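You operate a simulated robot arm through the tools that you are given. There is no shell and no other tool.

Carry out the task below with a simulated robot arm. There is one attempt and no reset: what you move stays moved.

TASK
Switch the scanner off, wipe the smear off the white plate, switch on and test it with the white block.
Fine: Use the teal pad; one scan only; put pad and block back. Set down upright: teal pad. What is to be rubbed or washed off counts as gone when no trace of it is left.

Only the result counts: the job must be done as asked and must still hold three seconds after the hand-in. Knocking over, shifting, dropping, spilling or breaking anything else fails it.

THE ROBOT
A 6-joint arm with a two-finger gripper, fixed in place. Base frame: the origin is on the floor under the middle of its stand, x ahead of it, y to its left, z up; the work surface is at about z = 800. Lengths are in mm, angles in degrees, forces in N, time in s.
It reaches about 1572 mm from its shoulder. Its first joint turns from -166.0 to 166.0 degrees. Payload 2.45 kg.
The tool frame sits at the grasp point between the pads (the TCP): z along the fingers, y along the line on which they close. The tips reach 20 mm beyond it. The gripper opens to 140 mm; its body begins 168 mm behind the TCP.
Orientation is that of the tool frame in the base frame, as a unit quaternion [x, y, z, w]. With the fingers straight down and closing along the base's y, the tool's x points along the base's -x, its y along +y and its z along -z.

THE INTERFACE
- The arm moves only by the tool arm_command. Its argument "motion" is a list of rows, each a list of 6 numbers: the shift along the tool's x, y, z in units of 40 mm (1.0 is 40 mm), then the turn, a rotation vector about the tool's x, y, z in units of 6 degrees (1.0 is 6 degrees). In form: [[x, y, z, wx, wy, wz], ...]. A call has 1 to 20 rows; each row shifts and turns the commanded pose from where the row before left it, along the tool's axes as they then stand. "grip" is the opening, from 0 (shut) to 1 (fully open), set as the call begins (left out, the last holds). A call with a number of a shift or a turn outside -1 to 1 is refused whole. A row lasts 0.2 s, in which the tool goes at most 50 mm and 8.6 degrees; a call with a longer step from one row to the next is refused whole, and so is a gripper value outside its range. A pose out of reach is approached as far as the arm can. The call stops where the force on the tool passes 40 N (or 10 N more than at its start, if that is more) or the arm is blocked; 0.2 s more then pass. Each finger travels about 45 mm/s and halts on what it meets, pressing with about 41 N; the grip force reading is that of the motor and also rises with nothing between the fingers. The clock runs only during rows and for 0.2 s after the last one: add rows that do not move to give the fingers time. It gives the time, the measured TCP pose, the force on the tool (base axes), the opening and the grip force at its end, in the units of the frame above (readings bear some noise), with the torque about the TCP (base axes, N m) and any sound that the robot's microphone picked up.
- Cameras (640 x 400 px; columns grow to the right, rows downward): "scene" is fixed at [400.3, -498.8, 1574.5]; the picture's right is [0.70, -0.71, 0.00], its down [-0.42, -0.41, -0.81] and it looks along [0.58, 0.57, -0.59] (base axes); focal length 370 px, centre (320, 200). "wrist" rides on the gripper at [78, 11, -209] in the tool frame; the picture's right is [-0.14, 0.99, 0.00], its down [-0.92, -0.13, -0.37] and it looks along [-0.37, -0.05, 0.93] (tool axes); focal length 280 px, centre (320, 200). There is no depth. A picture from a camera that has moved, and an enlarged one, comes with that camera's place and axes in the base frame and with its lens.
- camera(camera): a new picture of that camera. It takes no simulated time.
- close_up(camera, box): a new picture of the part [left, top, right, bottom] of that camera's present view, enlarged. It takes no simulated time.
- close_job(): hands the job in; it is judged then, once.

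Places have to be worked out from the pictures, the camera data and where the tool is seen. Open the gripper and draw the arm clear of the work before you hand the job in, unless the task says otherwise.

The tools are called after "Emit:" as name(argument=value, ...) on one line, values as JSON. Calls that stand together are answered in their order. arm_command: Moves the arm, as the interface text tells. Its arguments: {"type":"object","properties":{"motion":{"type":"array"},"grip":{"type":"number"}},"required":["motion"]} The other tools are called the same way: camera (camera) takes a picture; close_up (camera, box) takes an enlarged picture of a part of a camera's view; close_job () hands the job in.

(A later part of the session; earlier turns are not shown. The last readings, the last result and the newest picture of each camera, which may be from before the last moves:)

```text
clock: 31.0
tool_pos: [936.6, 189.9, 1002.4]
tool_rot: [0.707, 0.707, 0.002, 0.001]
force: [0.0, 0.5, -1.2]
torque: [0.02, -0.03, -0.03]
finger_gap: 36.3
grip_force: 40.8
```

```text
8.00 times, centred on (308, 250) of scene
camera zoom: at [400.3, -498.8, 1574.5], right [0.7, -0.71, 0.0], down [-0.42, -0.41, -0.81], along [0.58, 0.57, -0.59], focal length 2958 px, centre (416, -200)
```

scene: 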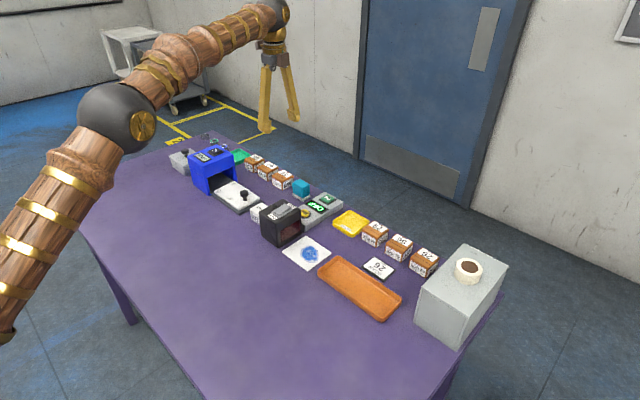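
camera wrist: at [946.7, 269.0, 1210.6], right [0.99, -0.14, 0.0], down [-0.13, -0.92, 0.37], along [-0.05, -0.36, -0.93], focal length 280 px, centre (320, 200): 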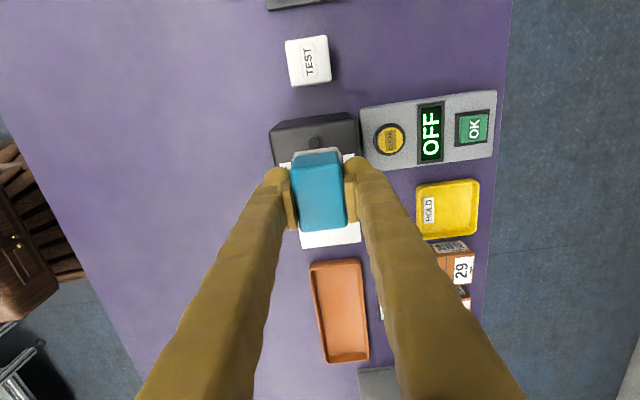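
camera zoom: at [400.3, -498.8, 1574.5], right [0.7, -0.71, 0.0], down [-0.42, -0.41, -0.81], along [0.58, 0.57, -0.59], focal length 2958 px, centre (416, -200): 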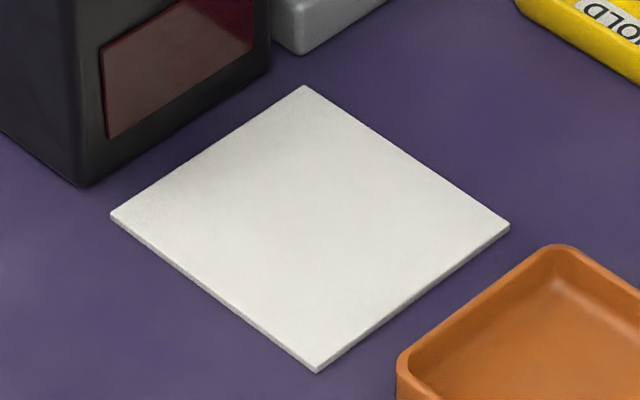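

The plate looks white and unmoved. I'll zoom further for any faint residue before deciding on more strokes.

Emit:
close_up(camera="scene", box=[292, 240, 324, 260])

Emit:
close_up(camera="scene", box=[300, 250, 332, 270])

Emit:
close_up(camera="scene", box=[280, 235, 312, 255])

```text
16.00 times, centred on (308, 250) of scene
camera zoom: at [400.3, -498.8, 1574.5], right [0.7, -0.71, 0.0], down [-0.42, -0.41, -0.81], along [0.58, 0.57, -0.59], focal length 5916 px, centre (512, -600)
```

zoom: 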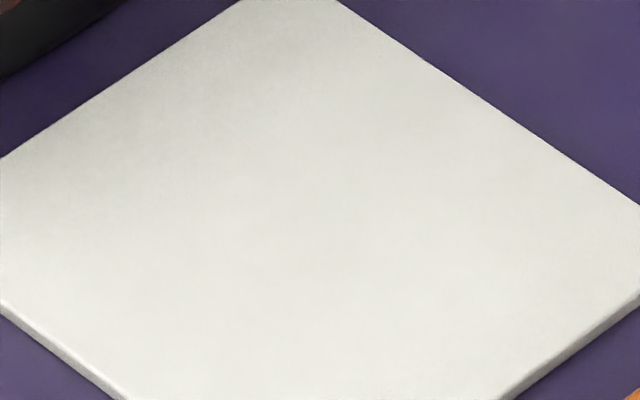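

```text
16.00 times, centred on (316, 260) of scene
camera zoom: at [400.3, -498.8, 1574.5], right [0.7, -0.71, 0.0], down [-0.42, -0.41, -0.81], along [0.58, 0.57, -0.59], focal length 5916 px, centre (384, -760)
```

zoom: 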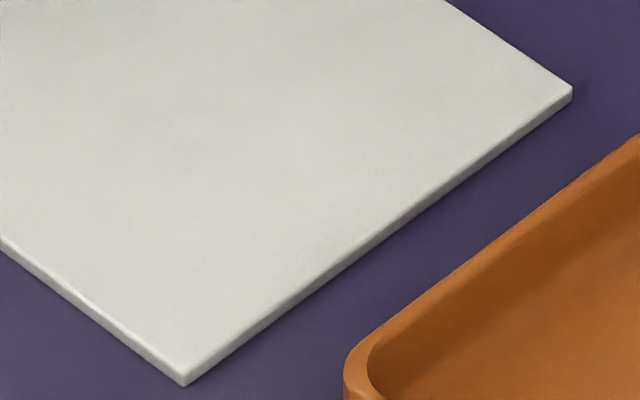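

```text
16.00 times, centred on (296, 245) of scene
camera zoom: at [400.3, -498.8, 1574.5], right [0.7, -0.71, 0.0], down [-0.42, -0.41, -0.81], along [0.58, 0.57, -0.59], focal length 5916 px, centre (704, -520)
```

zoom: 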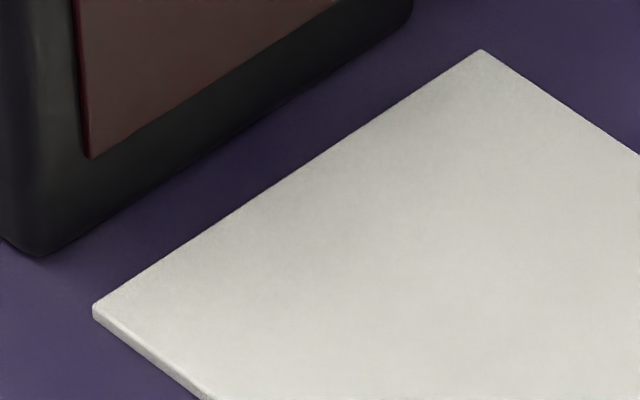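

No trace is visible, but for certainty I'll make one more full wiping round at light pressure before returning the pad.

Emit:
arm_command(motion=[[-0.8, 0, 0, 0, 0, 0], [-0.8, 0, 0, 0, 0, 0], [-0.8, 0, 0, 0, 0, 0], [0, 0, 1, 0, 0, 0], [0, 0, 1, 0, 0, 0], [0, 0, 1, 0, 0, 0], [0, 0, 0.7, 0, 0, 0], [0, 0, 0.15, 0, 0, 0], [0, 0, 0.05, 0, 0, 0], [0, 0, 0.005, 0, 0, 0], [0, 0, 0, 0, 0, 0]])

```text
clock: 33.4
tool_pos: [936.4, 92.6, 844.7]
tool_rot: [0.707, 0.707, 0.002, 0.001]
force: [-0.1, 0.3, -0.8]
torque: [0.03, -0.03, 0.04]
finger_gap: 36.5
grip_force: 40.9
```

No contact yet; lowering another millimetre in small steps.

Emit:
arm_command(motion=[[0, 0, 0.0125, 0, 0, 0], [0, 0, 0.0125, 0, 0, 0], [0, 0, 0, 0, 0, 0]])

```text
clock: 34.2
tool_pos: [937.3, 92.6, 844.3]
tool_rot: [0.707, 0.707, 0.002, 0.001]
force: [-3.9, -1.7, 16.8]
torque: [-0.06, 0.3, 0.0]
finger_gap: 36.6
grip_force: 41.0
```

About 17 N of contact. Running the second set of strokes over the whole smear area.

Emit:
arm_command(motion=[[-0.28, 0, 0, 0, 0, 0], [-0.28, 0, 0, 0, 0, 0], [-0.28, 0, 0, 0, 0, 0], [-0.28, 0, 0, 0, 0, 0], [0, 0.2, 0, 0, 0, 0], [0, 0.25, 0, 0, 0, 0], [0.28, 0, 0, 0, 0, 0], [0.28, 0, 0, 0, 0, 0], [0.28, 0, 0, 0, 0, 0], [0.28, 0, 0, 0, 0, 0], [0, -0.3, 0, 0, 0, 0], [0, -0.3, 0, 0, 0, 0], [0, -0.3, 0, 0, 0, 0], [-0.28, 0, 0, 0, 0, 0], [-0.28, 0, 0, 0, 0, 0], [-0.28, 0, 0, 0, 0, 0], [-0.28, 0, 0, 0, 0, 0], [0, 0.225, 0, 0, 0, 0], [0, 0.225, 0, 0, 0, 0], [0, 0, 0, 0, 0, 0]])

Emit:
close_up(camera="scene", box=[260, 210, 356, 270])

```text
clock: 35.1
tool_pos: [938.6, 58.1, 846.0]
tool_rot: [0.707, 0.707, 0.003, 0.002]
force: [0.3, -0.8, 3.8]
torque: [-0.16, 0.04, 0.04]
finger_gap: 36.3
grip_force: 41.1
stopped in row 4: the force on the tool passed its limit at 40 N (the readings are from after the stop); the commanded pose is now the measured one
```

```text
6.67 times, centred on (308, 240) of scene
camera zoom: at [400.3, -498.8, 1574.5], right [0.7, -0.71, 0.0], down [-0.42, -0.41, -0.81], along [0.58, 0.57, -0.59], focal length 2465 px, centre (400, -67)
```

zoom: 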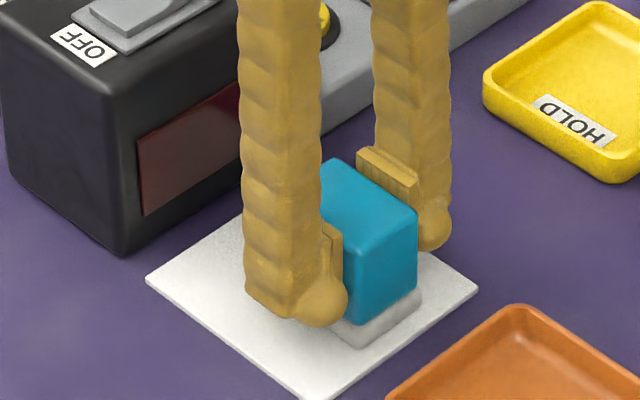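

The force spiked to the limit mid-stroke but the plate is still in place. I'll continue from here with the lighter contact (≈4 N), covering both sides.

Emit:
arm_command(motion=[[-0.25, 0, 0, 0, 0, 0], [0, 0.2, 0, 0, 0, 0], [0, 0.25, 0, 0, 0, 0], [0.28, 0, 0, 0, 0, 0], [0.28, 0, 0, 0, 0, 0], [0.28, 0, 0, 0, 0, 0], [0.28, 0, 0, 0, 0, 0], [0, -0.3, 0, 0, 0, 0], [0, -0.3, 0, 0, 0, 0], [0, -0.3, 0, 0, 0, 0], [-0.28, 0, 0, 0, 0, 0], [-0.28, 0, 0, 0, 0, 0], [-0.28, 0, 0, 0, 0, 0], [-0.28, 0, 0, 0, 0, 0], [0, 0.225, 0, 0, 0, 0], [0, 0.225, 0, 0, 0, 0], [0, 0, 0, 0, 0, 0]])

Emit:
close_up(camera="scene", box=[260, 210, 356, 270])

```text
clock: 38.2
tool_pos: [923.2, 47.9, 843.2]
tool_rot: [0.708, 0.707, 0.004, 0.002]
force: [1.3, -0.2, 5.4]
torque: [-0.1, -0.05, 0.0]
finger_gap: 36.5
grip_force: 40.8
stopped in row 15: the force on the tool passed its limit at 41 N (the readings are from after the stop); the commanded pose is now the measured one
```

```text
6.67 times, centred on (308, 240) of scene
camera zoom: at [400.3, -498.8, 1574.5], right [0.7, -0.71, 0.0], down [-0.42, -0.41, -0.81], along [0.58, 0.57, -0.59], focal length 2465 px, centre (400, -67)
```

zoom: 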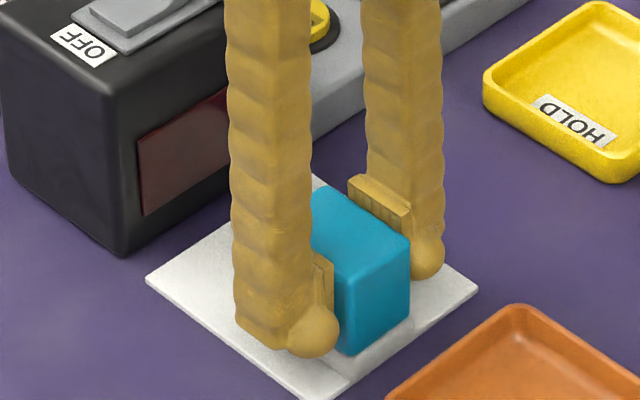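

Wiping is done and the plate is unmoved. I'll lift the pad and carry it back above its original spot.

Emit:
arm_command(motion=[[0, 0, -0.5, 0, 0, 0], [0, 0, -1, 0, 0, 0], [0, 0, -1, 0, 0, 0], [0, 0, -1, 0, 0, 0], [0, 0, -0.5, 0, 0, 0], [0.78, 0.617, 0, 0, 0, 0], [0.78, 0.617, 0, 0, 0, 0], [0.78, 0.617, 0, 0, 0, 0], [0.78, 0.617, 0, 0, 0, 0], [0.78, 0.617, 0, 0, 0, 0], [0.78, 0.617, 0, 0, 0, 0], [0.78, 0.617, 0, 0, 0, 0], [0.78, 0.617, 0, 0, 0, 0], [0, 0, 0, 0, 0, 0]])

Emit:
camera(camera="wrist")

Emit:
close_up(camera="scene", box=[272, 225, 344, 275])

Emit:
close_up(camera="scene", box=[260, 130, 356, 190])

```text
clock: 41.2
tool_pos: [1118.9, 297.9, 1007.3]
tool_rot: [0.707, 0.707, 0.004, 0.002]
force: [-0.8, -0.5, -0.5]
torque: [0.05, 0.02, -0.03]
finger_gap: 36.7
grip_force: 41.1
```

```text
taken
camera wrist: at [1127.7, 375.5, 1216.6], right [0.99, -0.14, 0.01], down [-0.13, -0.92, 0.37], along [-0.04, -0.36, -0.93], focal length 280 px, centre (320, 200)
```

wrist: 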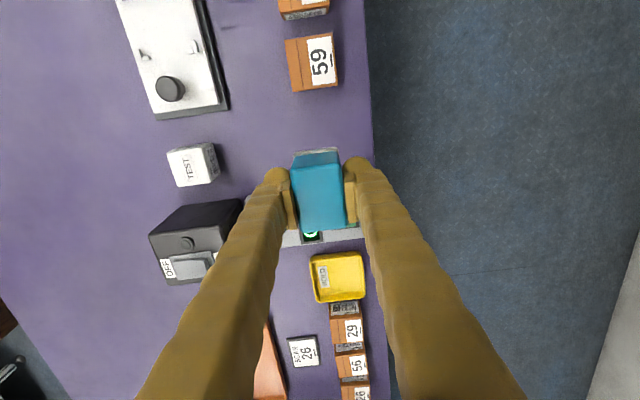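

```text
8.00 times, centred on (308, 250) of scene
camera zoom: at [400.3, -498.8, 1574.5], right [0.7, -0.71, 0.0], down [-0.42, -0.41, -0.81], along [0.58, 0.57, -0.59], focal length 2958 px, centre (416, -200)
```

zoom: 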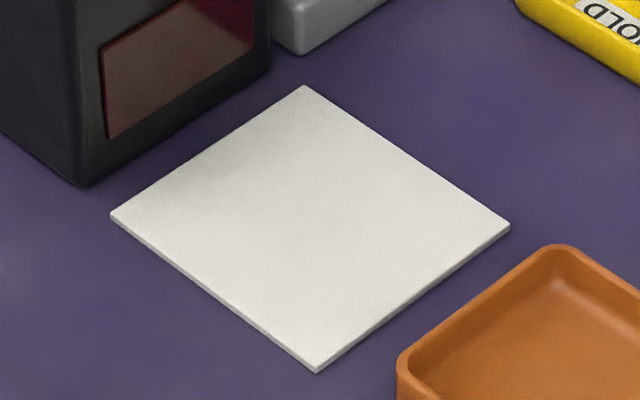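

```text
6.67 times, centred on (308, 160) of scene
camera zoom: at [400.3, -498.8, 1574.5], right [0.7, -0.71, 0.0], down [-0.42, -0.41, -0.81], along [0.58, 0.57, -0.59], focal length 2465 px, centre (400, 467)
```

zoom: 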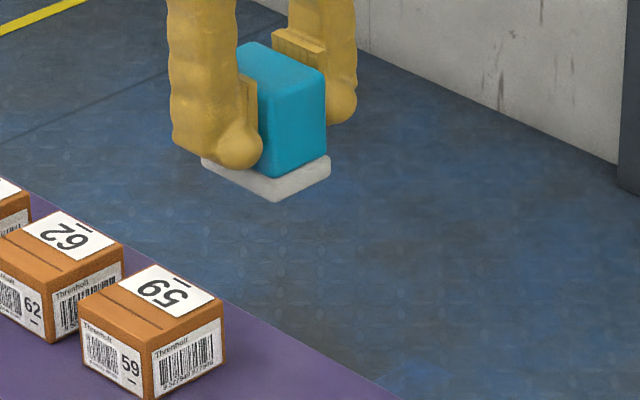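

Plate unmoved and clean. I'm back above the pad's spot, so I'll lower to just above the table.

Emit:
arm_command(motion=[[0, 0.025, 0.9, 0, 0, 0], [0, 0, 0.9, 0, 0, 0], [0, 0, 0.9, 0, 0, 0], [0, 0, 0.8, 0, 0, 0], [0, 0, 0.4, 0, 0, 0], [0, 0, 0.1, 0, 0, 0], [0, 0, 0, 0, 0, 0]])

Emit:
close_up(camera="scene", box=[260, 150, 356, 210])

Emit:
close_up(camera="wrist", box=[230, 120, 410, 232])

```text
clock: 42.8
tool_pos: [1120.8, 298.0, 845.9]
tool_rot: [0.707, 0.707, 0.004, 0.002]
force: [0.8, -0.7, -0.6]
torque: [0.01, -0.03, 0.01]
finger_gap: 36.7
grip_force: 41.0
```

```text
6.67 times, centred on (308, 180) of scene
camera zoom: at [400.3, -498.8, 1574.5], right [0.7, -0.71, 0.0], down [-0.42, -0.41, -0.81], along [0.58, 0.57, -0.59], focal length 2465 px, centre (400, 333)
```

zoom: 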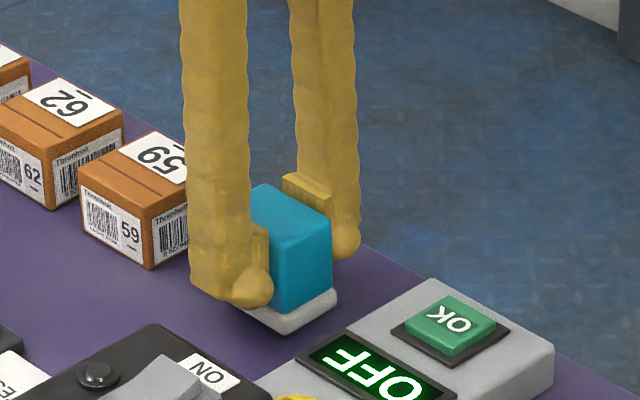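

```text
3.56 times, centred on (320, 176) of wrist
camera zoom: at [1129.2, 376.5, 1055.0], right [0.99, -0.14, 0.01], down [-0.13, -0.92, 0.37], along [-0.04, -0.36, -0.93], focal length 997 px, centre (320, 285)
```

zoom: 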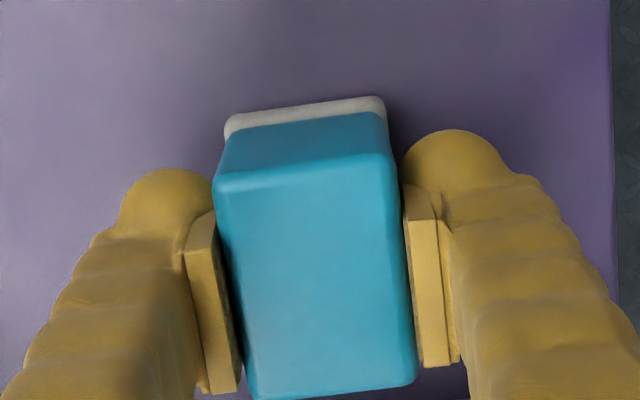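

The pad sits in the grip as at the start, about 3–4 mm above its spot. Lowering gently to contact.

Emit:
arm_command(motion=[[0, 0, 0.025, 0, 0, 0], [0, 0, 0.025, 0, 0, 0], [0, 0, 0.0125, 0, 0, 0], [0, 0, 0, 0, 0, 0]])

```text
clock: 43.8
tool_pos: [1122.0, 298.5, 842.8]
tool_rot: [0.707, 0.707, 0.003, 0.002]
force: [0.6, -0.3, -0.5]
torque: [-0.01, 0.03, -0.03]
finger_gap: 36.4
grip_force: 40.9
```

Still free; half-millimetre steps further.

Emit:
arm_command(motion=[[0, 0, 0.0125, 0, 0, 0], [0, 0, 0.0125, 0, 0, 0], [0, 0, 0, 0, 0, 0]])

```text
clock: 44.6
tool_pos: [1121.8, 297.3, 840.2]
tool_rot: [0.707, 0.707, 0.003, 0.002]
force: [0.1, -0.3, -0.5]
torque: [-0.01, 0.02, 0.01]
finger_gap: 36.5
grip_force: 40.9
```

No contact yet; continuing in half-millimetre steps.

Emit:
arm_command(motion=[[0, 0, 0.0125, 0, 0, 0], [0, 0, 0.0125, 0, 0, 0], [0, 0, 0, 0, 0, 0]])

Emit:
close_up(camera="scene", box=[260, 150, 356, 210])

```text
clock: 45.4
tool_pos: [1119.8, 298.7, 840.9]
tool_rot: [0.707, 0.707, 0.003, 0.002]
force: [-0.4, -0.4, -0.1]
torque: [-0.07, 0.02, 0.0]
finger_gap: 36.5
grip_force: 41.3
```

```text
6.67 times, centred on (308, 180) of scene
camera zoom: at [400.3, -498.8, 1574.5], right [0.7, -0.71, 0.0], down [-0.42, -0.41, -0.81], along [0.58, 0.57, -0.59], focal length 2465 px, centre (400, 333)
```

zoom: 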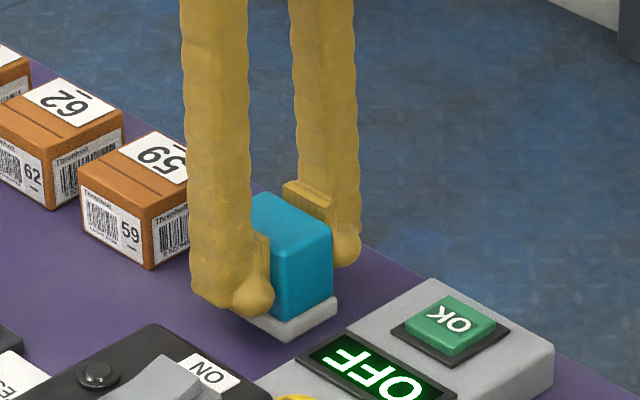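

The picture now matches the original pad placement within about a millimetre. A final half-millimetre or so to seat it.

Emit:
arm_command(motion=[[0, 0, 0.0125, 0, 0, 0], [0, 0, 0.0125, 0, 0, 0], [0, 0, 0, 0, 0, 0]])

```text
clock: 46.2
tool_pos: [1122.3, 299.4, 840.7]
tool_rot: [0.707, 0.707, 0.003, 0.001]
force: [-1.1, -3.3, 14.8]
torque: [-0.09, 0.37, 0.03]
finger_gap: 36.8
grip_force: 41.3
```

Seated with about 15 N. I'll ease off slightly and open the fingers.

Emit:
arm_command(motion=[[0, 0, -0.01, 0, 0, 0], [0, 0, 0, 0, 0, 0]])

Emit:
arm_command(motion=[[0, 0, 0, 0, 0, 0], [0, 0, 0, 0, 0, 0], [0, 0, 0, 0, 0, 0], [0, 0, 0, 0, 0, 0]], grip=0.55)

Emit:
close_up(camera="scene", box=[260, 150, 356, 210])

Emit:
close_up(camera="wrist", box=[230, 120, 410, 232])

```text
clock: 46.8
tool_pos: [1121.4, 299.7, 840.8]
tool_rot: [0.707, 0.707, 0.004, 0.002]
force: [2.7, -4.7, 19.7]
torque: [-0.16, 0.09, 0.02]
finger_gap: 36.6
grip_force: 41.0
```

```text
clock: 47.8
tool_pos: [1121.3, 299.2, 840.2]
tool_rot: [0.708, 0.707, 0.003, 0.002]
force: [-0.2, 0.1, -0.6]
torque: [-0.01, -0.01, -0.03]
finger_gap: 77.2
grip_force: 0.2
```

```text
6.67 times, centred on (308, 180) of scene
camera zoom: at [400.3, -498.8, 1574.5], right [0.7, -0.71, 0.0], down [-0.42, -0.41, -0.81], along [0.58, 0.57, -0.59], focal length 2465 px, centre (400, 333)
```

zoom: 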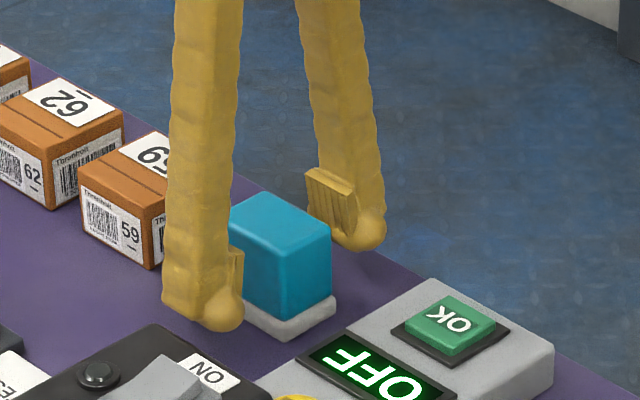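

```text
3.56 times, centred on (320, 176) of wrist
camera zoom: at [1129.9, 377.6, 1048.2], right [0.99, -0.14, 0.01], down [-0.13, -0.92, 0.37], along [-0.04, -0.36, -0.93], focal length 997 px, centre (320, 285)
```

zoom: 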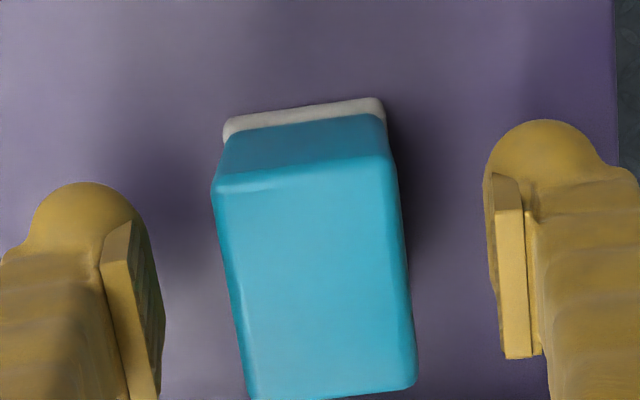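

The pad stands upright in its original place. I'll lift straight up clear of it, then go to the rocker's ON end with fingers closing.

Emit:
arm_command(motion=[[0, 0, -0.5, 0, 0, 0], [0, 0, -1, 0, 0, 0], [0, 0, -1, 0, 0, 0], [0, 0, -1, 0, 0, 0], [0, 0, -0.5, 0, 0, 0]])

Emit:
arm_command(motion=[[-0.6, -0.756, 0, 0, 0, 0], [-0.6, -0.756, 0, 0, 0, 0], [-0.6, -0.756, 0, 0, 0, 0], [-0.6, -0.756, 0, 0, 0, 0], [-0.6, -0.756, 0, 0, 0, 0], [0, 0, 0.7, 0, 0, 0], [0, 0, 0.675, 0, 0, 0], [0, 0, 0, 0, 0, 0]], grip=0)

Emit:
close_up(camera="scene", box=[240, 170, 336, 230])

Emit:
close_up(camera="wrist", box=[220, 110, 420, 235])

```text
clock: 49.0
tool_pos: [1119.8, 296.9, 999.9]
tool_rot: [0.707, 0.707, 0.003, 0.002]
force: [-1.2, -0.5, 0.4]
torque: [0.03, 0.0, 0.01]
finger_gap: 76.8
grip_force: 0.1
```

```text
clock: 50.8
tool_pos: [969.1, 178.4, 945.8]
tool_rot: [0.707, 0.707, 0.004, 0.002]
force: [-0.3, -0.7, 0.4]
torque: [-0.01, -0.01, 0.01]
finger_gap: 0.0
grip_force: 29.6
```

```text
6.67 times, centred on (288, 200) of scene
camera zoom: at [400.3, -498.8, 1574.5], right [0.7, -0.71, 0.0], down [-0.42, -0.41, -0.81], along [0.58, 0.57, -0.59], focal length 2465 px, centre (533, 200)
```

zoom: 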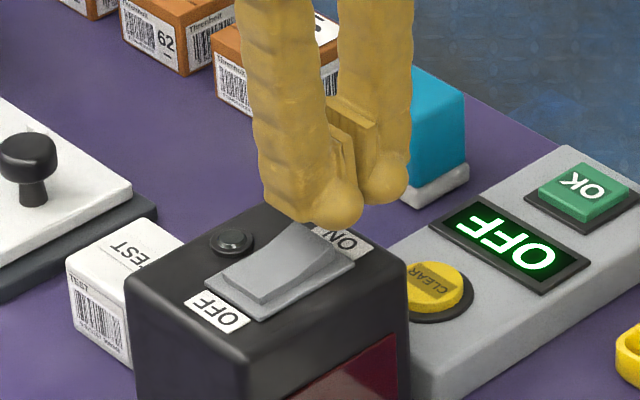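

```text
3.20 times, centred on (320, 172) of wrist
camera zoom: at [977.2, 257.2, 1154.7], right [0.99, -0.14, 0.01], down [-0.13, -0.92, 0.37], along [-0.04, -0.36, -0.93], focal length 897 px, centre (320, 288)
```

zoom: 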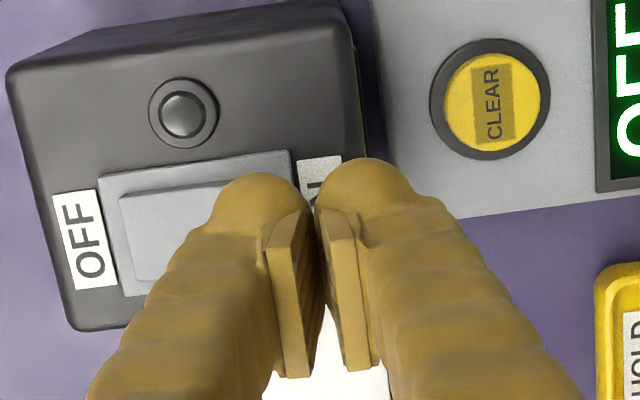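

The near finger's toe is above the raised ON end, and the LED and console buttons are clear. Pressing down in small steps now.

Emit:
arm_command(motion=[[0, -0.05, 0.2, 0, 0, 0], [0, 0, 0.1, 0, 0, 0], [0, 0, 0.1, 0, 0, 0], [0, 0, 0.1, 0, 0, 0], [0, 0, 0.05, 0, 0, 0], [0, 0, 0, 0, 0, 0]])

Emit:
close_up(camera="scene", box=[240, 170, 336, 230])

```text
clock: 52.0
tool_pos: [966.7, 177.8, 927.8]
tool_rot: [0.707, 0.707, 0.004, 0.003]
force: [-1.2, -0.1, 10.4]
torque: [0.03, 0.16, 0.03]
finger_gap: 0.0
grip_force: 29.7
heard: click
stopped in row 5: the force on the tool passed its limit at 46 N (the readings are from after the stop); the commanded pose is now the measured one
```

```text
6.67 times, centred on (288, 200) of scene
camera zoom: at [400.3, -498.8, 1574.5], right [0.7, -0.71, 0.0], down [-0.42, -0.41, -0.81], along [0.58, 0.57, -0.59], focal length 2465 px, centre (533, 200)
```

zoom: 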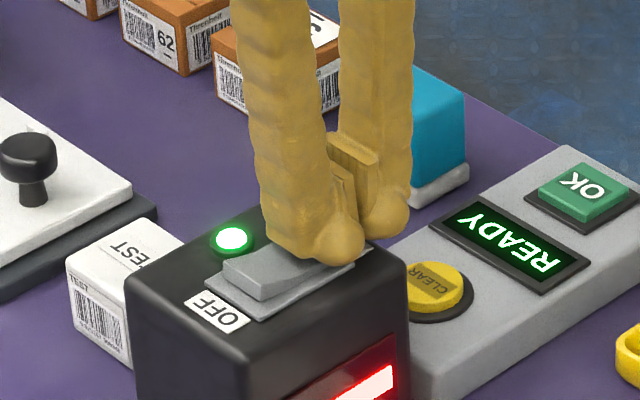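

Click, LED green, window lit, and the display shows READY: the scanner is on. Next I'll lift off and hover over the TEST block with the fingers open.

Emit:
arm_command(motion=[[0, 0, -0.5, 0, 0, 0], [0, 0, -0.8, 0, 0, 0], [0, 0, -0.5, 0, 0, 0], [0.76, -0.167, 0, 0, 0, 0], [0.76, -0.167, 0, 0, 0, 0], [0.76, -0.167, 0, 0, 0, 0], [0.76, -0.167, 0, 0, 0, 0], [0, 0, 0, 0, 0, 0]])

Emit:
arm_command(motion=[[0, 0, 0.7, 0, 0, 0], [0, 0, 0.6, 0, 0, 0], [0, 0, 0, 0, 0, 0], [0, 0, 0, 0, 0, 0], [0, 0, 0, 0, 0, 0]], grip=0.6)

Emit:
camera(camera="wrist")

Emit:
close_up(camera="wrist", box=[230, 110, 410, 222])

Emit:
close_up(camera="scene", box=[210, 160, 338, 240])

```text
clock: 53.8
tool_pos: [937.6, 299.9, 994.8]
tool_rot: [0.707, 0.707, 0.004, 0.002]
force: [0.1, -0.4, -0.9]
torque: [-0.01, -0.01, 0.02]
finger_gap: 0.0
grip_force: 29.6
```

```text
clock: 55.0
tool_pos: [937.3, 299.4, 943.8]
tool_rot: [0.707, 0.707, 0.003, 0.003]
force: [0.2, -0.1, 0.5]
torque: [0.03, -0.05, -0.04]
finger_gap: 84.1
grip_force: 0.0
```

```text
taken
camera wrist: at [946.2, 377.3, 1153.8], right [0.99, -0.14, 0.01], down [-0.13, -0.92, 0.37], along [-0.04, -0.36, -0.93], focal length 280 px, centre (320, 200)
```

wrist: 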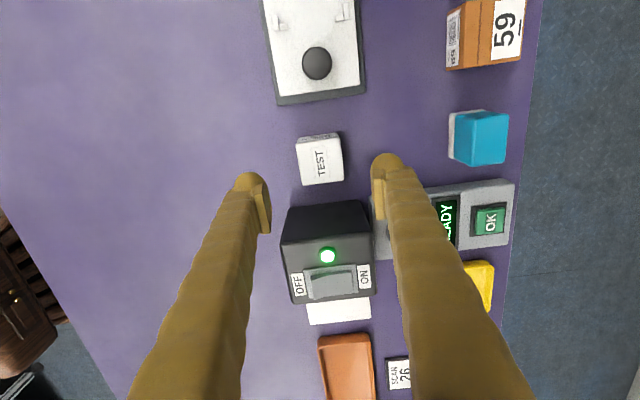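

```text
3.56 times, centred on (320, 166) of wrist
camera zoom: at [946.2, 377.3, 1153.8], right [0.99, -0.14, 0.01], down [-0.13, -0.92, 0.37], along [-0.04, -0.36, -0.93], focal length 997 px, centre (320, 321)
```

zoom: 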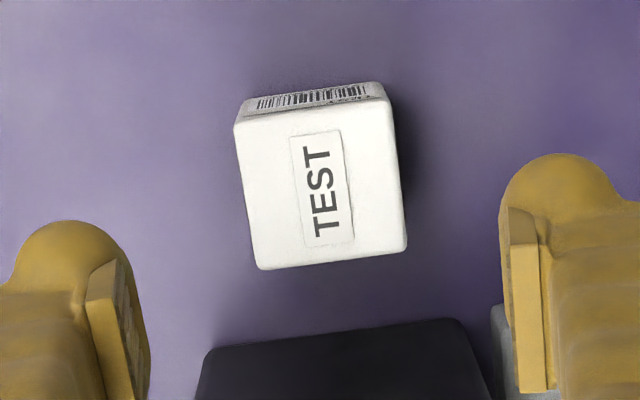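

```text
5.00 times, centred on (274, 200) of scene
camera zoom: at [400.3, -498.8, 1574.5], right [0.7, -0.71, 0.0], down [-0.42, -0.41, -0.81], along [0.58, 0.57, -0.59], focal length 1849 px, centre (550, 200)
```

zoom: 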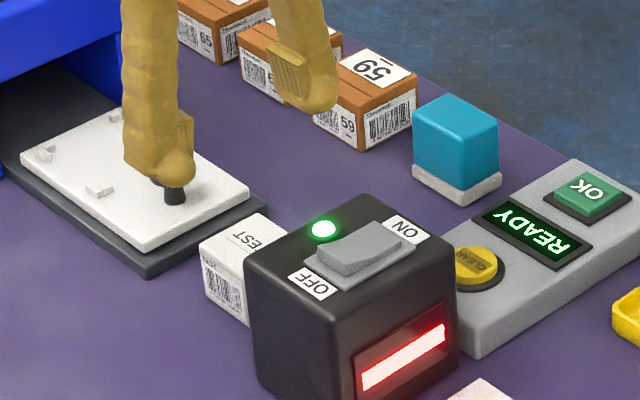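

TEST is centred at about (937.5, 300) under the tool, with fingers clear on both x sides. Descending to grasp it mid-height.

Emit:
arm_command(motion=[[0, 0, 0.8, 0, 0, 0], [0, 0, 0.8, 0, 0, 0], [0, 0, 0.7, 0, 0, 0], [0, 0, 0.5, 0, 0, 0], [0, 0, 0, 0, 0, 0]])

Emit:
close_up(camera="wrist", box=[230, 110, 410, 222])

Emit:
close_up(camera="scene", box=[210, 160, 338, 240])

```text
clock: 56.2
tool_pos: [942.3, 301.0, 834.4]
tool_rot: [0.707, 0.708, 0.004, 0.003]
force: [0.3, 0.3, 0.0]
torque: [0.0, -0.01, -0.02]
finger_gap: 83.9
grip_force: 0.0
```

```text
3.56 times, centred on (320, 166) of wrist
camera zoom: at [950.6, 378.8, 1044.0], right [0.99, -0.14, 0.01], down [-0.13, -0.92, 0.37], along [-0.04, -0.36, -0.93], focal length 997 px, centre (320, 321)
```

zoom: 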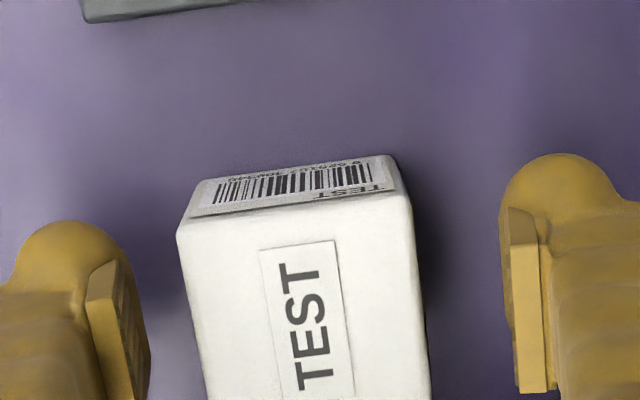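

```text
5.00 times, centred on (274, 200) of scene
camera zoom: at [400.3, -498.8, 1574.5], right [0.7, -0.71, 0.0], down [-0.42, -0.41, -0.81], along [0.58, 0.57, -0.59], focal length 1849 px, centre (550, 200)
```

zoom: 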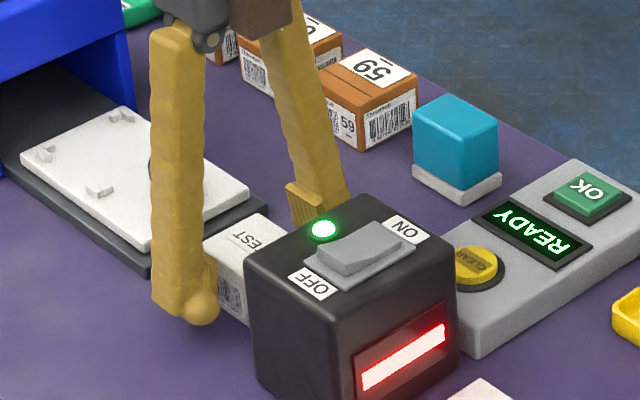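

The block sits about 3 mm towards −x of the tool centre, so I'll shift to centre before closing so it isn't pushed.

Emit:
arm_command(motion=[[0, -0.07, 0, 0, 0, 0], [0, 0, 0, 0, 0, 0]])

Emit:
close_up(camera="wrist", box=[230, 110, 410, 222])

```text
clock: 56.8
tool_pos: [940.4, 300.2, 834.9]
tool_rot: [0.707, 0.707, 0.004, 0.002]
force: [-0.2, 0.8, 0.5]
torque: [-0.03, 0.01, -0.01]
finger_gap: 84.0
grip_force: 0.1
```

```text
3.56 times, centred on (320, 166) of wrist
camera zoom: at [947.2, 378.7, 1044.1], right [0.99, -0.14, 0.01], down [-0.13, -0.92, 0.37], along [-0.04, -0.36, -0.93], focal length 997 px, centre (320, 321)
```

zoom: 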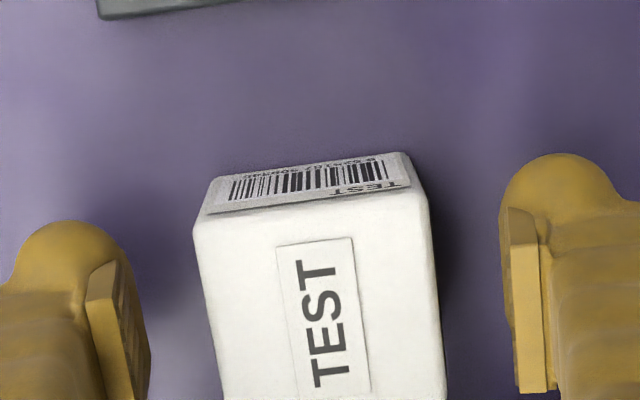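

Centred now. Closing on the TEST block.

Emit:
arm_command(motion=[[0, 0, 0, 0, 0, 0], [0, 0, 0, 0, 0, 0], [0, 0, 0, 0, 0, 0], [0, 0, 0, 0, 0, 0]], grip=0.2)

Emit:
close_up(camera="wrist", box=[230, 110, 410, 222])

Emit:
close_up(camera="scene", box=[210, 160, 338, 240])

```text
clock: 57.8
tool_pos: [939.4, 301.1, 836.3]
tool_rot: [0.707, 0.707, 0.003, 0.003]
force: [0.6, 0.0, 0.9]
torque: [0.0, 0.06, -0.02]
finger_gap: 49.0
grip_force: 41.1
```

```text
3.56 times, centred on (320, 166) of wrist
camera zoom: at [947.3, 378.7, 1044.2], right [0.99, -0.14, 0.01], down [-0.13, -0.92, 0.37], along [-0.04, -0.36, -0.93], focal length 997 px, centre (320, 321)
```

zoom: 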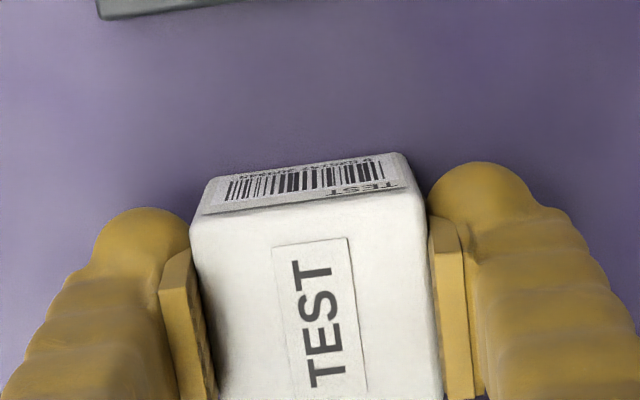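

```text
5.00 times, centred on (274, 200) of scene
camera zoom: at [400.3, -498.8, 1574.5], right [0.7, -0.71, 0.0], down [-0.42, -0.41, -0.81], along [0.58, 0.57, -0.59], focal length 1849 px, centre (550, 200)
```

zoom: 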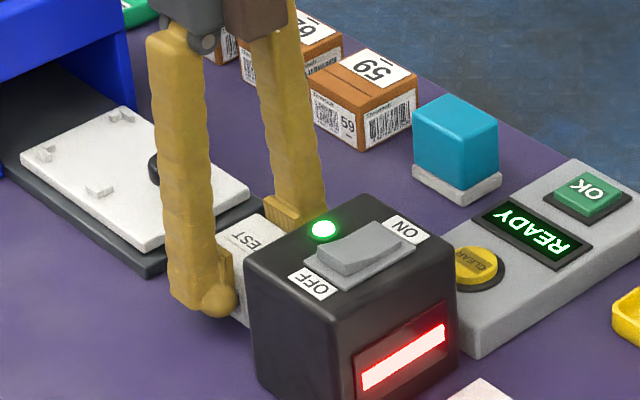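

Block held at 49 mm. I'll lift it clear of the scanner and carry it over to above the plate, still high above the scan zone.

Emit:
arm_command(motion=[[0, 0, -0.6, 0, 0, 0], [0, 0, -0.9, 0, 0, 0], [0, 0, -1, 0, 0, 0], [0, 0, -1, 0, 0, 0], [0, 0, -0.5, 0, 0, 0], [-0.92, 0, 0, 0, 0, 0], [-0.92, 0, 0, 0, 0, 0], [-0.92, 0, 0, 0, 0, 0], [-0.92, 0, 0, 0, 0, 0], [-0.92, 0, 0, 0, 0, 0], [-0.92, 0, 0, 0, 0, 0], [0, 0, 0, 0, 0, 0]])

Emit:
close_up(camera="scene", box=[230, 150, 390, 250])

Emit:
camera(camera="wrist")

```text
clock: 60.4
tool_pos: [936.3, 80.3, 995.8]
tool_rot: [0.707, 0.707, 0.003, 0.003]
force: [0.1, -0.5, -0.8]
torque: [-0.04, -0.01, -0.01]
finger_gap: 48.8
grip_force: 40.9
```

```text
4.00 times, centred on (310, 200) of scene
camera zoom: at [400.3, -498.8, 1574.5], right [0.7, -0.71, 0.0], down [-0.42, -0.41, -0.81], along [0.58, 0.57, -0.59], focal length 1479 px, centre (360, 200)
```

zoom: 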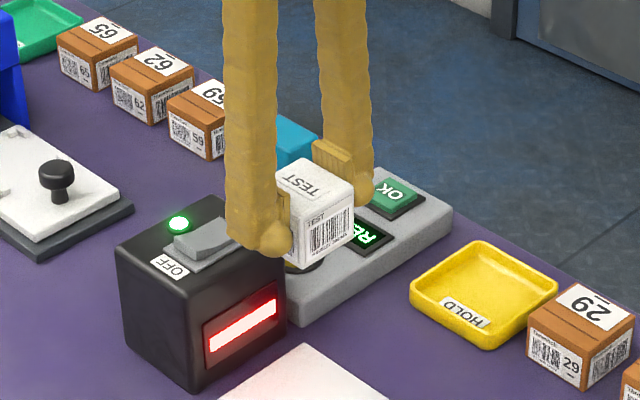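

```text
taken
camera wrist: at [944.9, 159.2, 1204.6], right [0.99, -0.14, 0.01], down [-0.13, -0.92, 0.37], along [-0.04, -0.36, -0.93], focal length 280 px, centre (320, 200)
```

wrist: 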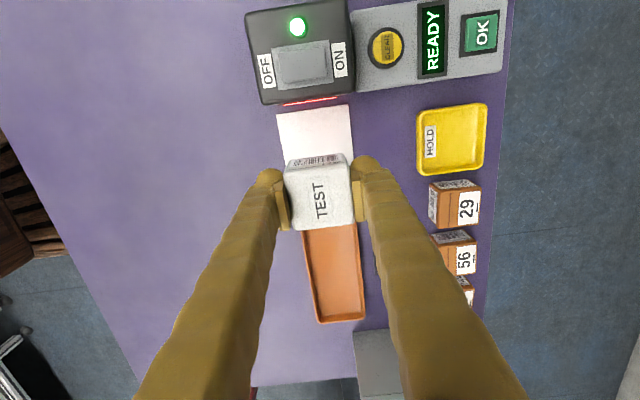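

Display still READY and the block is above the plate with a barcode facing the window. I'll lower it straight down, listening for the scan.

Emit:
arm_command(motion=[[0, 0, 0.8, 0, 0, 0], [0, 0, 0.8, 0, 0, 0], [0, 0, 0.8, 0, 0, 0], [0, 0, 0.4, 0, 0, 0]])

Emit:
close_up(camera="scene", box=[240, 180, 368, 260])

```text
clock: 61.4
tool_pos: [938.0, 78.1, 881.7]
tool_rot: [0.707, 0.707, 0.004, 0.003]
force: [-0.3, -0.5, -1.4]
torque: [-0.02, -0.04, -0.01]
finger_gap: 48.8
grip_force: 41.6
```

```text
5.00 times, centred on (304, 220) of scene
camera zoom: at [400.3, -498.8, 1574.5], right [0.7, -0.71, 0.0], down [-0.42, -0.41, -0.81], along [0.58, 0.57, -0.59], focal length 1849 px, centre (400, 100)
```

zoom: 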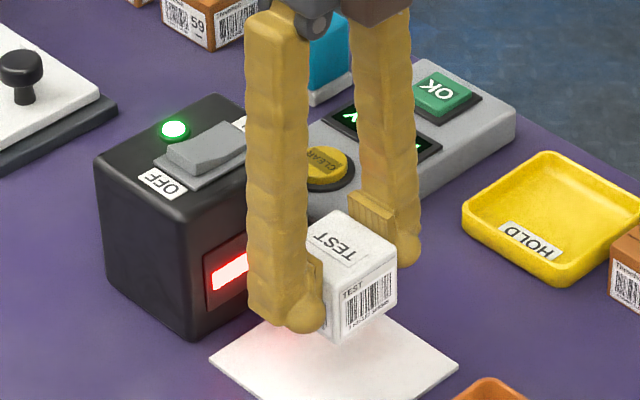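

No beep yet at block bottom ≈ 849. Lowering another 20 mm.

Emit:
arm_command(motion=[[0, 0, 0.25, 0, 0, 0], [0, 0, 0.25, 0, 0, 0]])

```text
clock: 62.0
tool_pos: [939.2, 79.0, 863.6]
tool_rot: [0.707, 0.707, 0.004, 0.002]
force: [-0.1, 0.5, -0.6]
torque: [0.01, -0.03, 0.01]
finger_gap: 49.0
grip_force: 40.6
```

No sound yet. Lowering 12 mm more.

Emit:
arm_command(motion=[[0, 0, 0.15, 0, 0, 0], [0, 0, 0.15, 0, 0, 0]])

Emit:
close_up(camera="scene", box=[240, 180, 368, 260])

```text
clock: 62.6
tool_pos: [939.0, 78.2, 850.1]
tool_rot: [0.707, 0.707, 0.004, 0.003]
force: [-0.5, 0.4, -0.8]
torque: [0.03, 0.0, 0.0]
finger_gap: 49.0
grip_force: 41.0
```

```text
5.00 times, centred on (304, 220) of scene
camera zoom: at [400.3, -498.8, 1574.5], right [0.7, -0.71, 0.0], down [-0.42, -0.41, -0.81], along [0.58, 0.57, -0.59], focal length 1849 px, centre (400, 100)
```

zoom: 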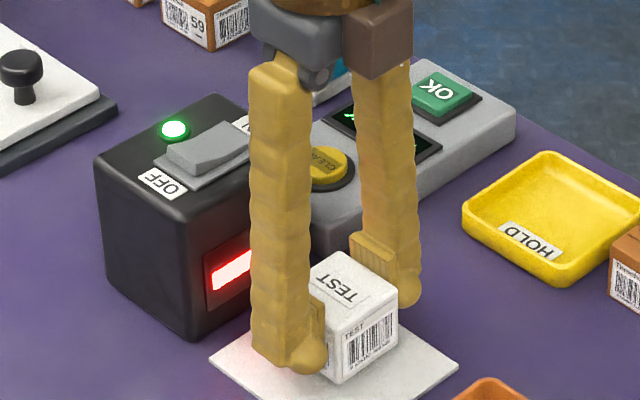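

No beep yet, with the block about 12 mm above the plate. I'll hold still briefly in case the reader needs a dwell.

Emit:
arm_command(motion=[[0, 0, 0, 0, 0, 0], [0, 0, 0, 0, 0, 0], [0, 0, 0, 0, 0, 0]])

```text
clock: 63.4
tool_pos: [940.0, 79.0, 850.4]
tool_rot: [0.707, 0.707, 0.004, 0.003]
force: [-0.5, -0.9, -1.2]
torque: [0.03, 0.01, 0.0]
finger_gap: 48.8
grip_force: 41.4
```

Still nothing. I'll lower a further 8 mm, to just above the plate, and pause.

Emit:
arm_command(motion=[[0, 0, 0.1, 0, 0, 0], [0, 0, 0.1, 0, 0, 0], [0, 0, 0, 0, 0, 0], [0, 0, 0, 0, 0, 0]])

Emit:
close_up(camera="scene", box=[240, 180, 368, 260])

Emit:
camera(camera="wrist")

```text
clock: 64.4
tool_pos: [938.0, 78.8, 842.6]
tool_rot: [0.707, 0.707, 0.003, 0.002]
force: [0.4, 0.1, -1.7]
torque: [-0.02, 0.03, -0.02]
finger_gap: 48.9
grip_force: 41.0
```

```text
5.00 times, centred on (304, 220) of scene
camera zoom: at [400.3, -498.8, 1574.5], right [0.7, -0.71, 0.0], down [-0.42, -0.41, -0.81], along [0.58, 0.57, -0.59], focal length 1849 px, centre (400, 100)
```

zoom: 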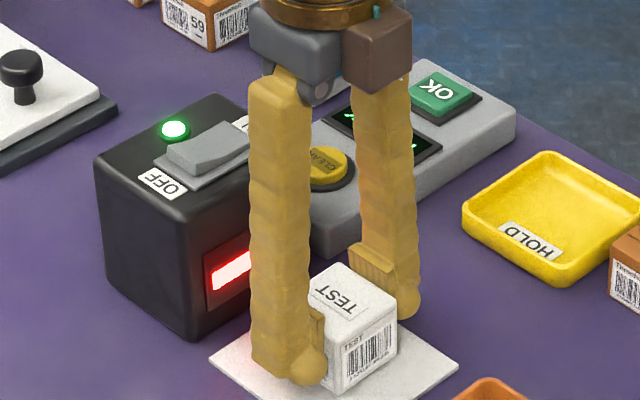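

```text
taken
camera wrist: at [946.2, 157.2, 1051.1], right [0.99, -0.14, 0.01], down [-0.13, -0.92, 0.37], along [-0.04, -0.36, -0.93], focal length 280 px, centre (320, 200)
```

wrist: 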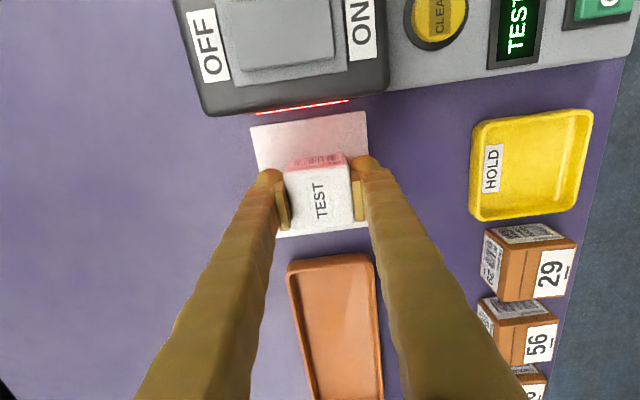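

The display now shows "TEST…" – something registered. Zooming on the display to read it.

Emit:
close_up(camera="wrist", box=[470, 0, 570, 80])

Emit:
close_up(camera="scene", box=[290, 180, 354, 220])

```text
5.00 times, centred on (520, 40) of wrist
camera zoom: at [946.2, 157.2, 1051.1], right [0.99, -0.14, 0.01], down [-0.13, -0.92, 0.37], along [-0.04, -0.36, -0.93], focal length 1402 px, centre (-680, 1000)
```

zoom: 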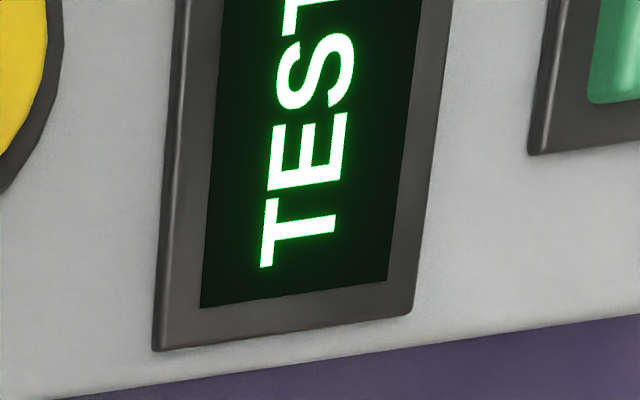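

```text
10.00 times, centred on (322, 200) of scene
camera zoom: at [400.3, -498.8, 1574.5], right [0.7, -0.71, 0.0], down [-0.42, -0.41, -0.81], along [0.58, 0.57, -0.59], focal length 3698 px, centre (300, 200)
```

zoom: 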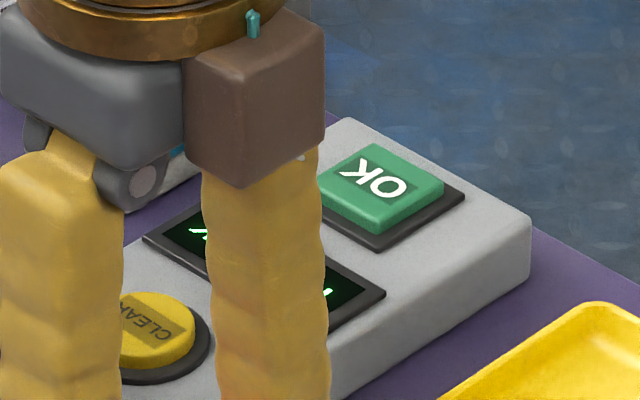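

The display has changed from READY to TEST, so the block has been read. I'll withdraw it straight up in one go, then read the full display.

Emit:
arm_command(motion=[[0, 0, -0.8, 0, 0, 0], [0, 0, -1, 0, 0, 0], [0, 0, -1, 0, 0, 0], [0, 0, -1, 0, 0, 0], [0, 0, 0, 0, 0, 0]])

Emit:
camera(camera="wrist")

Emit:
close_up(camera="scene", box=[240, 180, 368, 260])

Emit:
close_up(camera="wrist", box=[380, 0, 540, 100])

```text
clock: 65.6
tool_pos: [938.6, 77.3, 994.0]
tool_rot: [0.707, 0.707, 0.004, 0.002]
force: [-0.6, 0.3, 0.1]
torque: [-0.04, 0.05, 0.01]
finger_gap: 48.8
grip_force: 40.9
```

```text
taken
camera wrist: at [946.3, 156.7, 1203.2], right [0.99, -0.14, 0.01], down [-0.13, -0.92, 0.37], along [-0.04, -0.36, -0.93], focal length 280 px, centre (320, 200)
```

wrist: 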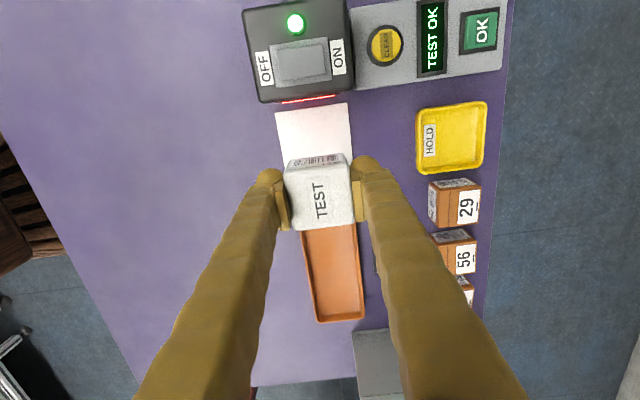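

```text
5.00 times, centred on (304, 220) of scene
camera zoom: at [400.3, -498.8, 1574.5], right [0.7, -0.71, 0.0], down [-0.42, -0.41, -0.81], along [0.58, 0.57, -0.59], focal length 1849 px, centre (400, 100)
```

zoom: 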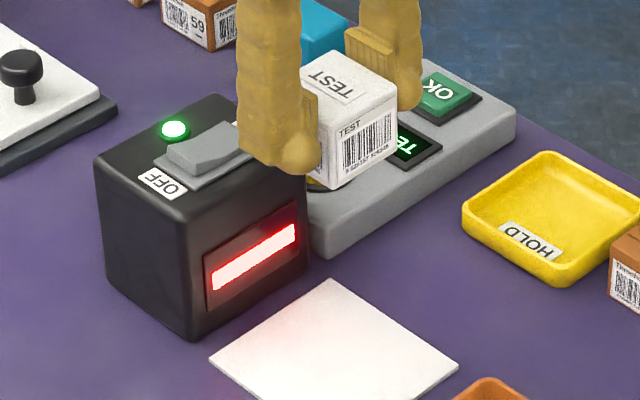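

```text
4.00 times, centred on (460, 50) of wrist
camera zoom: at [946.3, 156.7, 1203.2], right [0.99, -0.14, 0.01], down [-0.13, -0.92, 0.37], along [-0.04, -0.36, -0.93], focal length 1122 px, centre (-240, 800)
```

zoom: 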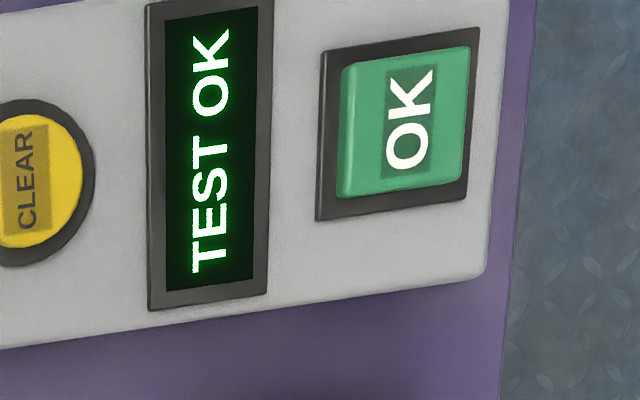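

The display reads "TEST OK": exactly the one scan needed. I'll carry the block back over the scanner by the same route and lower it to just above its spot.

Emit:
arm_command(motion=[[0.92, 0, 0, 0, 0, 0], [0.92, 0, 0, 0, 0, 0], [0.92, 0, 0, 0, 0, 0], [0.92, 0, 0, 0, 0, 0], [0.92, 0, 0, 0, 0, 0], [0.92, 0, 0, 0, 0, 0], [0, 0, 0.9, 0, 0, 0], [0, 0, 0.9, 0, 0, 0], [0, 0, 0.9, 0, 0, 0], [0, 0, 0.8, 0, 0, 0], [0, 0, 0.4, 0, 0, 0], [0, 0, 0, 0, 0, 0]])

Emit:
close_up(camera="wrist", box=[230, 110, 410, 222])

Emit:
close_up(camera="scene", box=[210, 160, 338, 240])

```text
clock: 68.2
tool_pos: [939.1, 298.9, 838.5]
tool_rot: [0.707, 0.707, 0.004, 0.002]
force: [0.8, -0.5, -1.3]
torque: [-0.03, 0.02, 0.0]
finger_gap: 48.8
grip_force: 40.8
```

```text
3.56 times, centred on (320, 166) of wrist
camera zoom: at [947.5, 378.1, 1047.5], right [0.99, -0.14, 0.01], down [-0.13, -0.92, 0.37], along [-0.04, -0.36, -0.93], focal length 997 px, centre (320, 321)
```

zoom: 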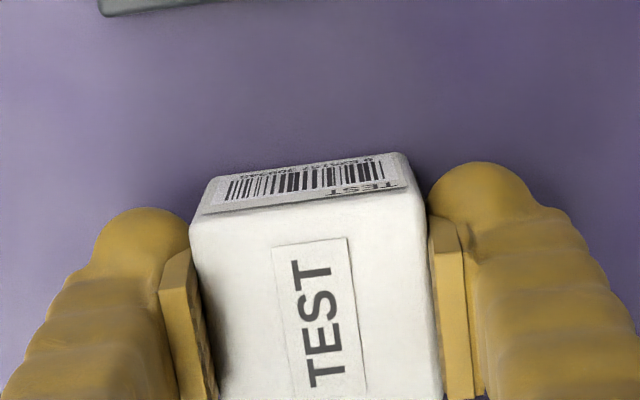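

```text
5.00 times, centred on (274, 200) of scene
camera zoom: at [400.3, -498.8, 1574.5], right [0.7, -0.71, 0.0], down [-0.42, -0.41, -0.81], along [0.58, 0.57, -0.59], focal length 1849 px, centre (550, 200)
```

zoom: 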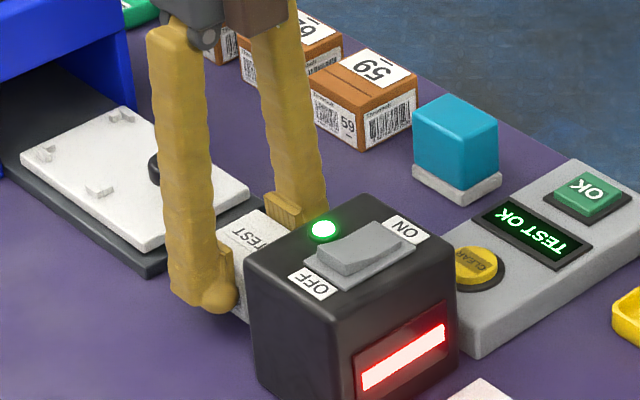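

Block is 4 mm above its original spot, aligned as before. Lowering the last bit in small steps.

Emit:
arm_command(motion=[[0, 0, 0.05, 0, 0, 0], [0, 0, 0.025, 0, 0, 0], [0, 0, 0.0125, 0, 0, 0], [0, 0, 0, 0, 0, 0]])

```text
clock: 69.2
tool_pos: [939.4, 299.8, 835.7]
tool_rot: [0.707, 0.707, 0.005, 0.004]
force: [-0.9, 2.5, 7.4]
torque: [0.07, 0.19, -0.04]
finger_gap: 48.6
grip_force: 41.2
```

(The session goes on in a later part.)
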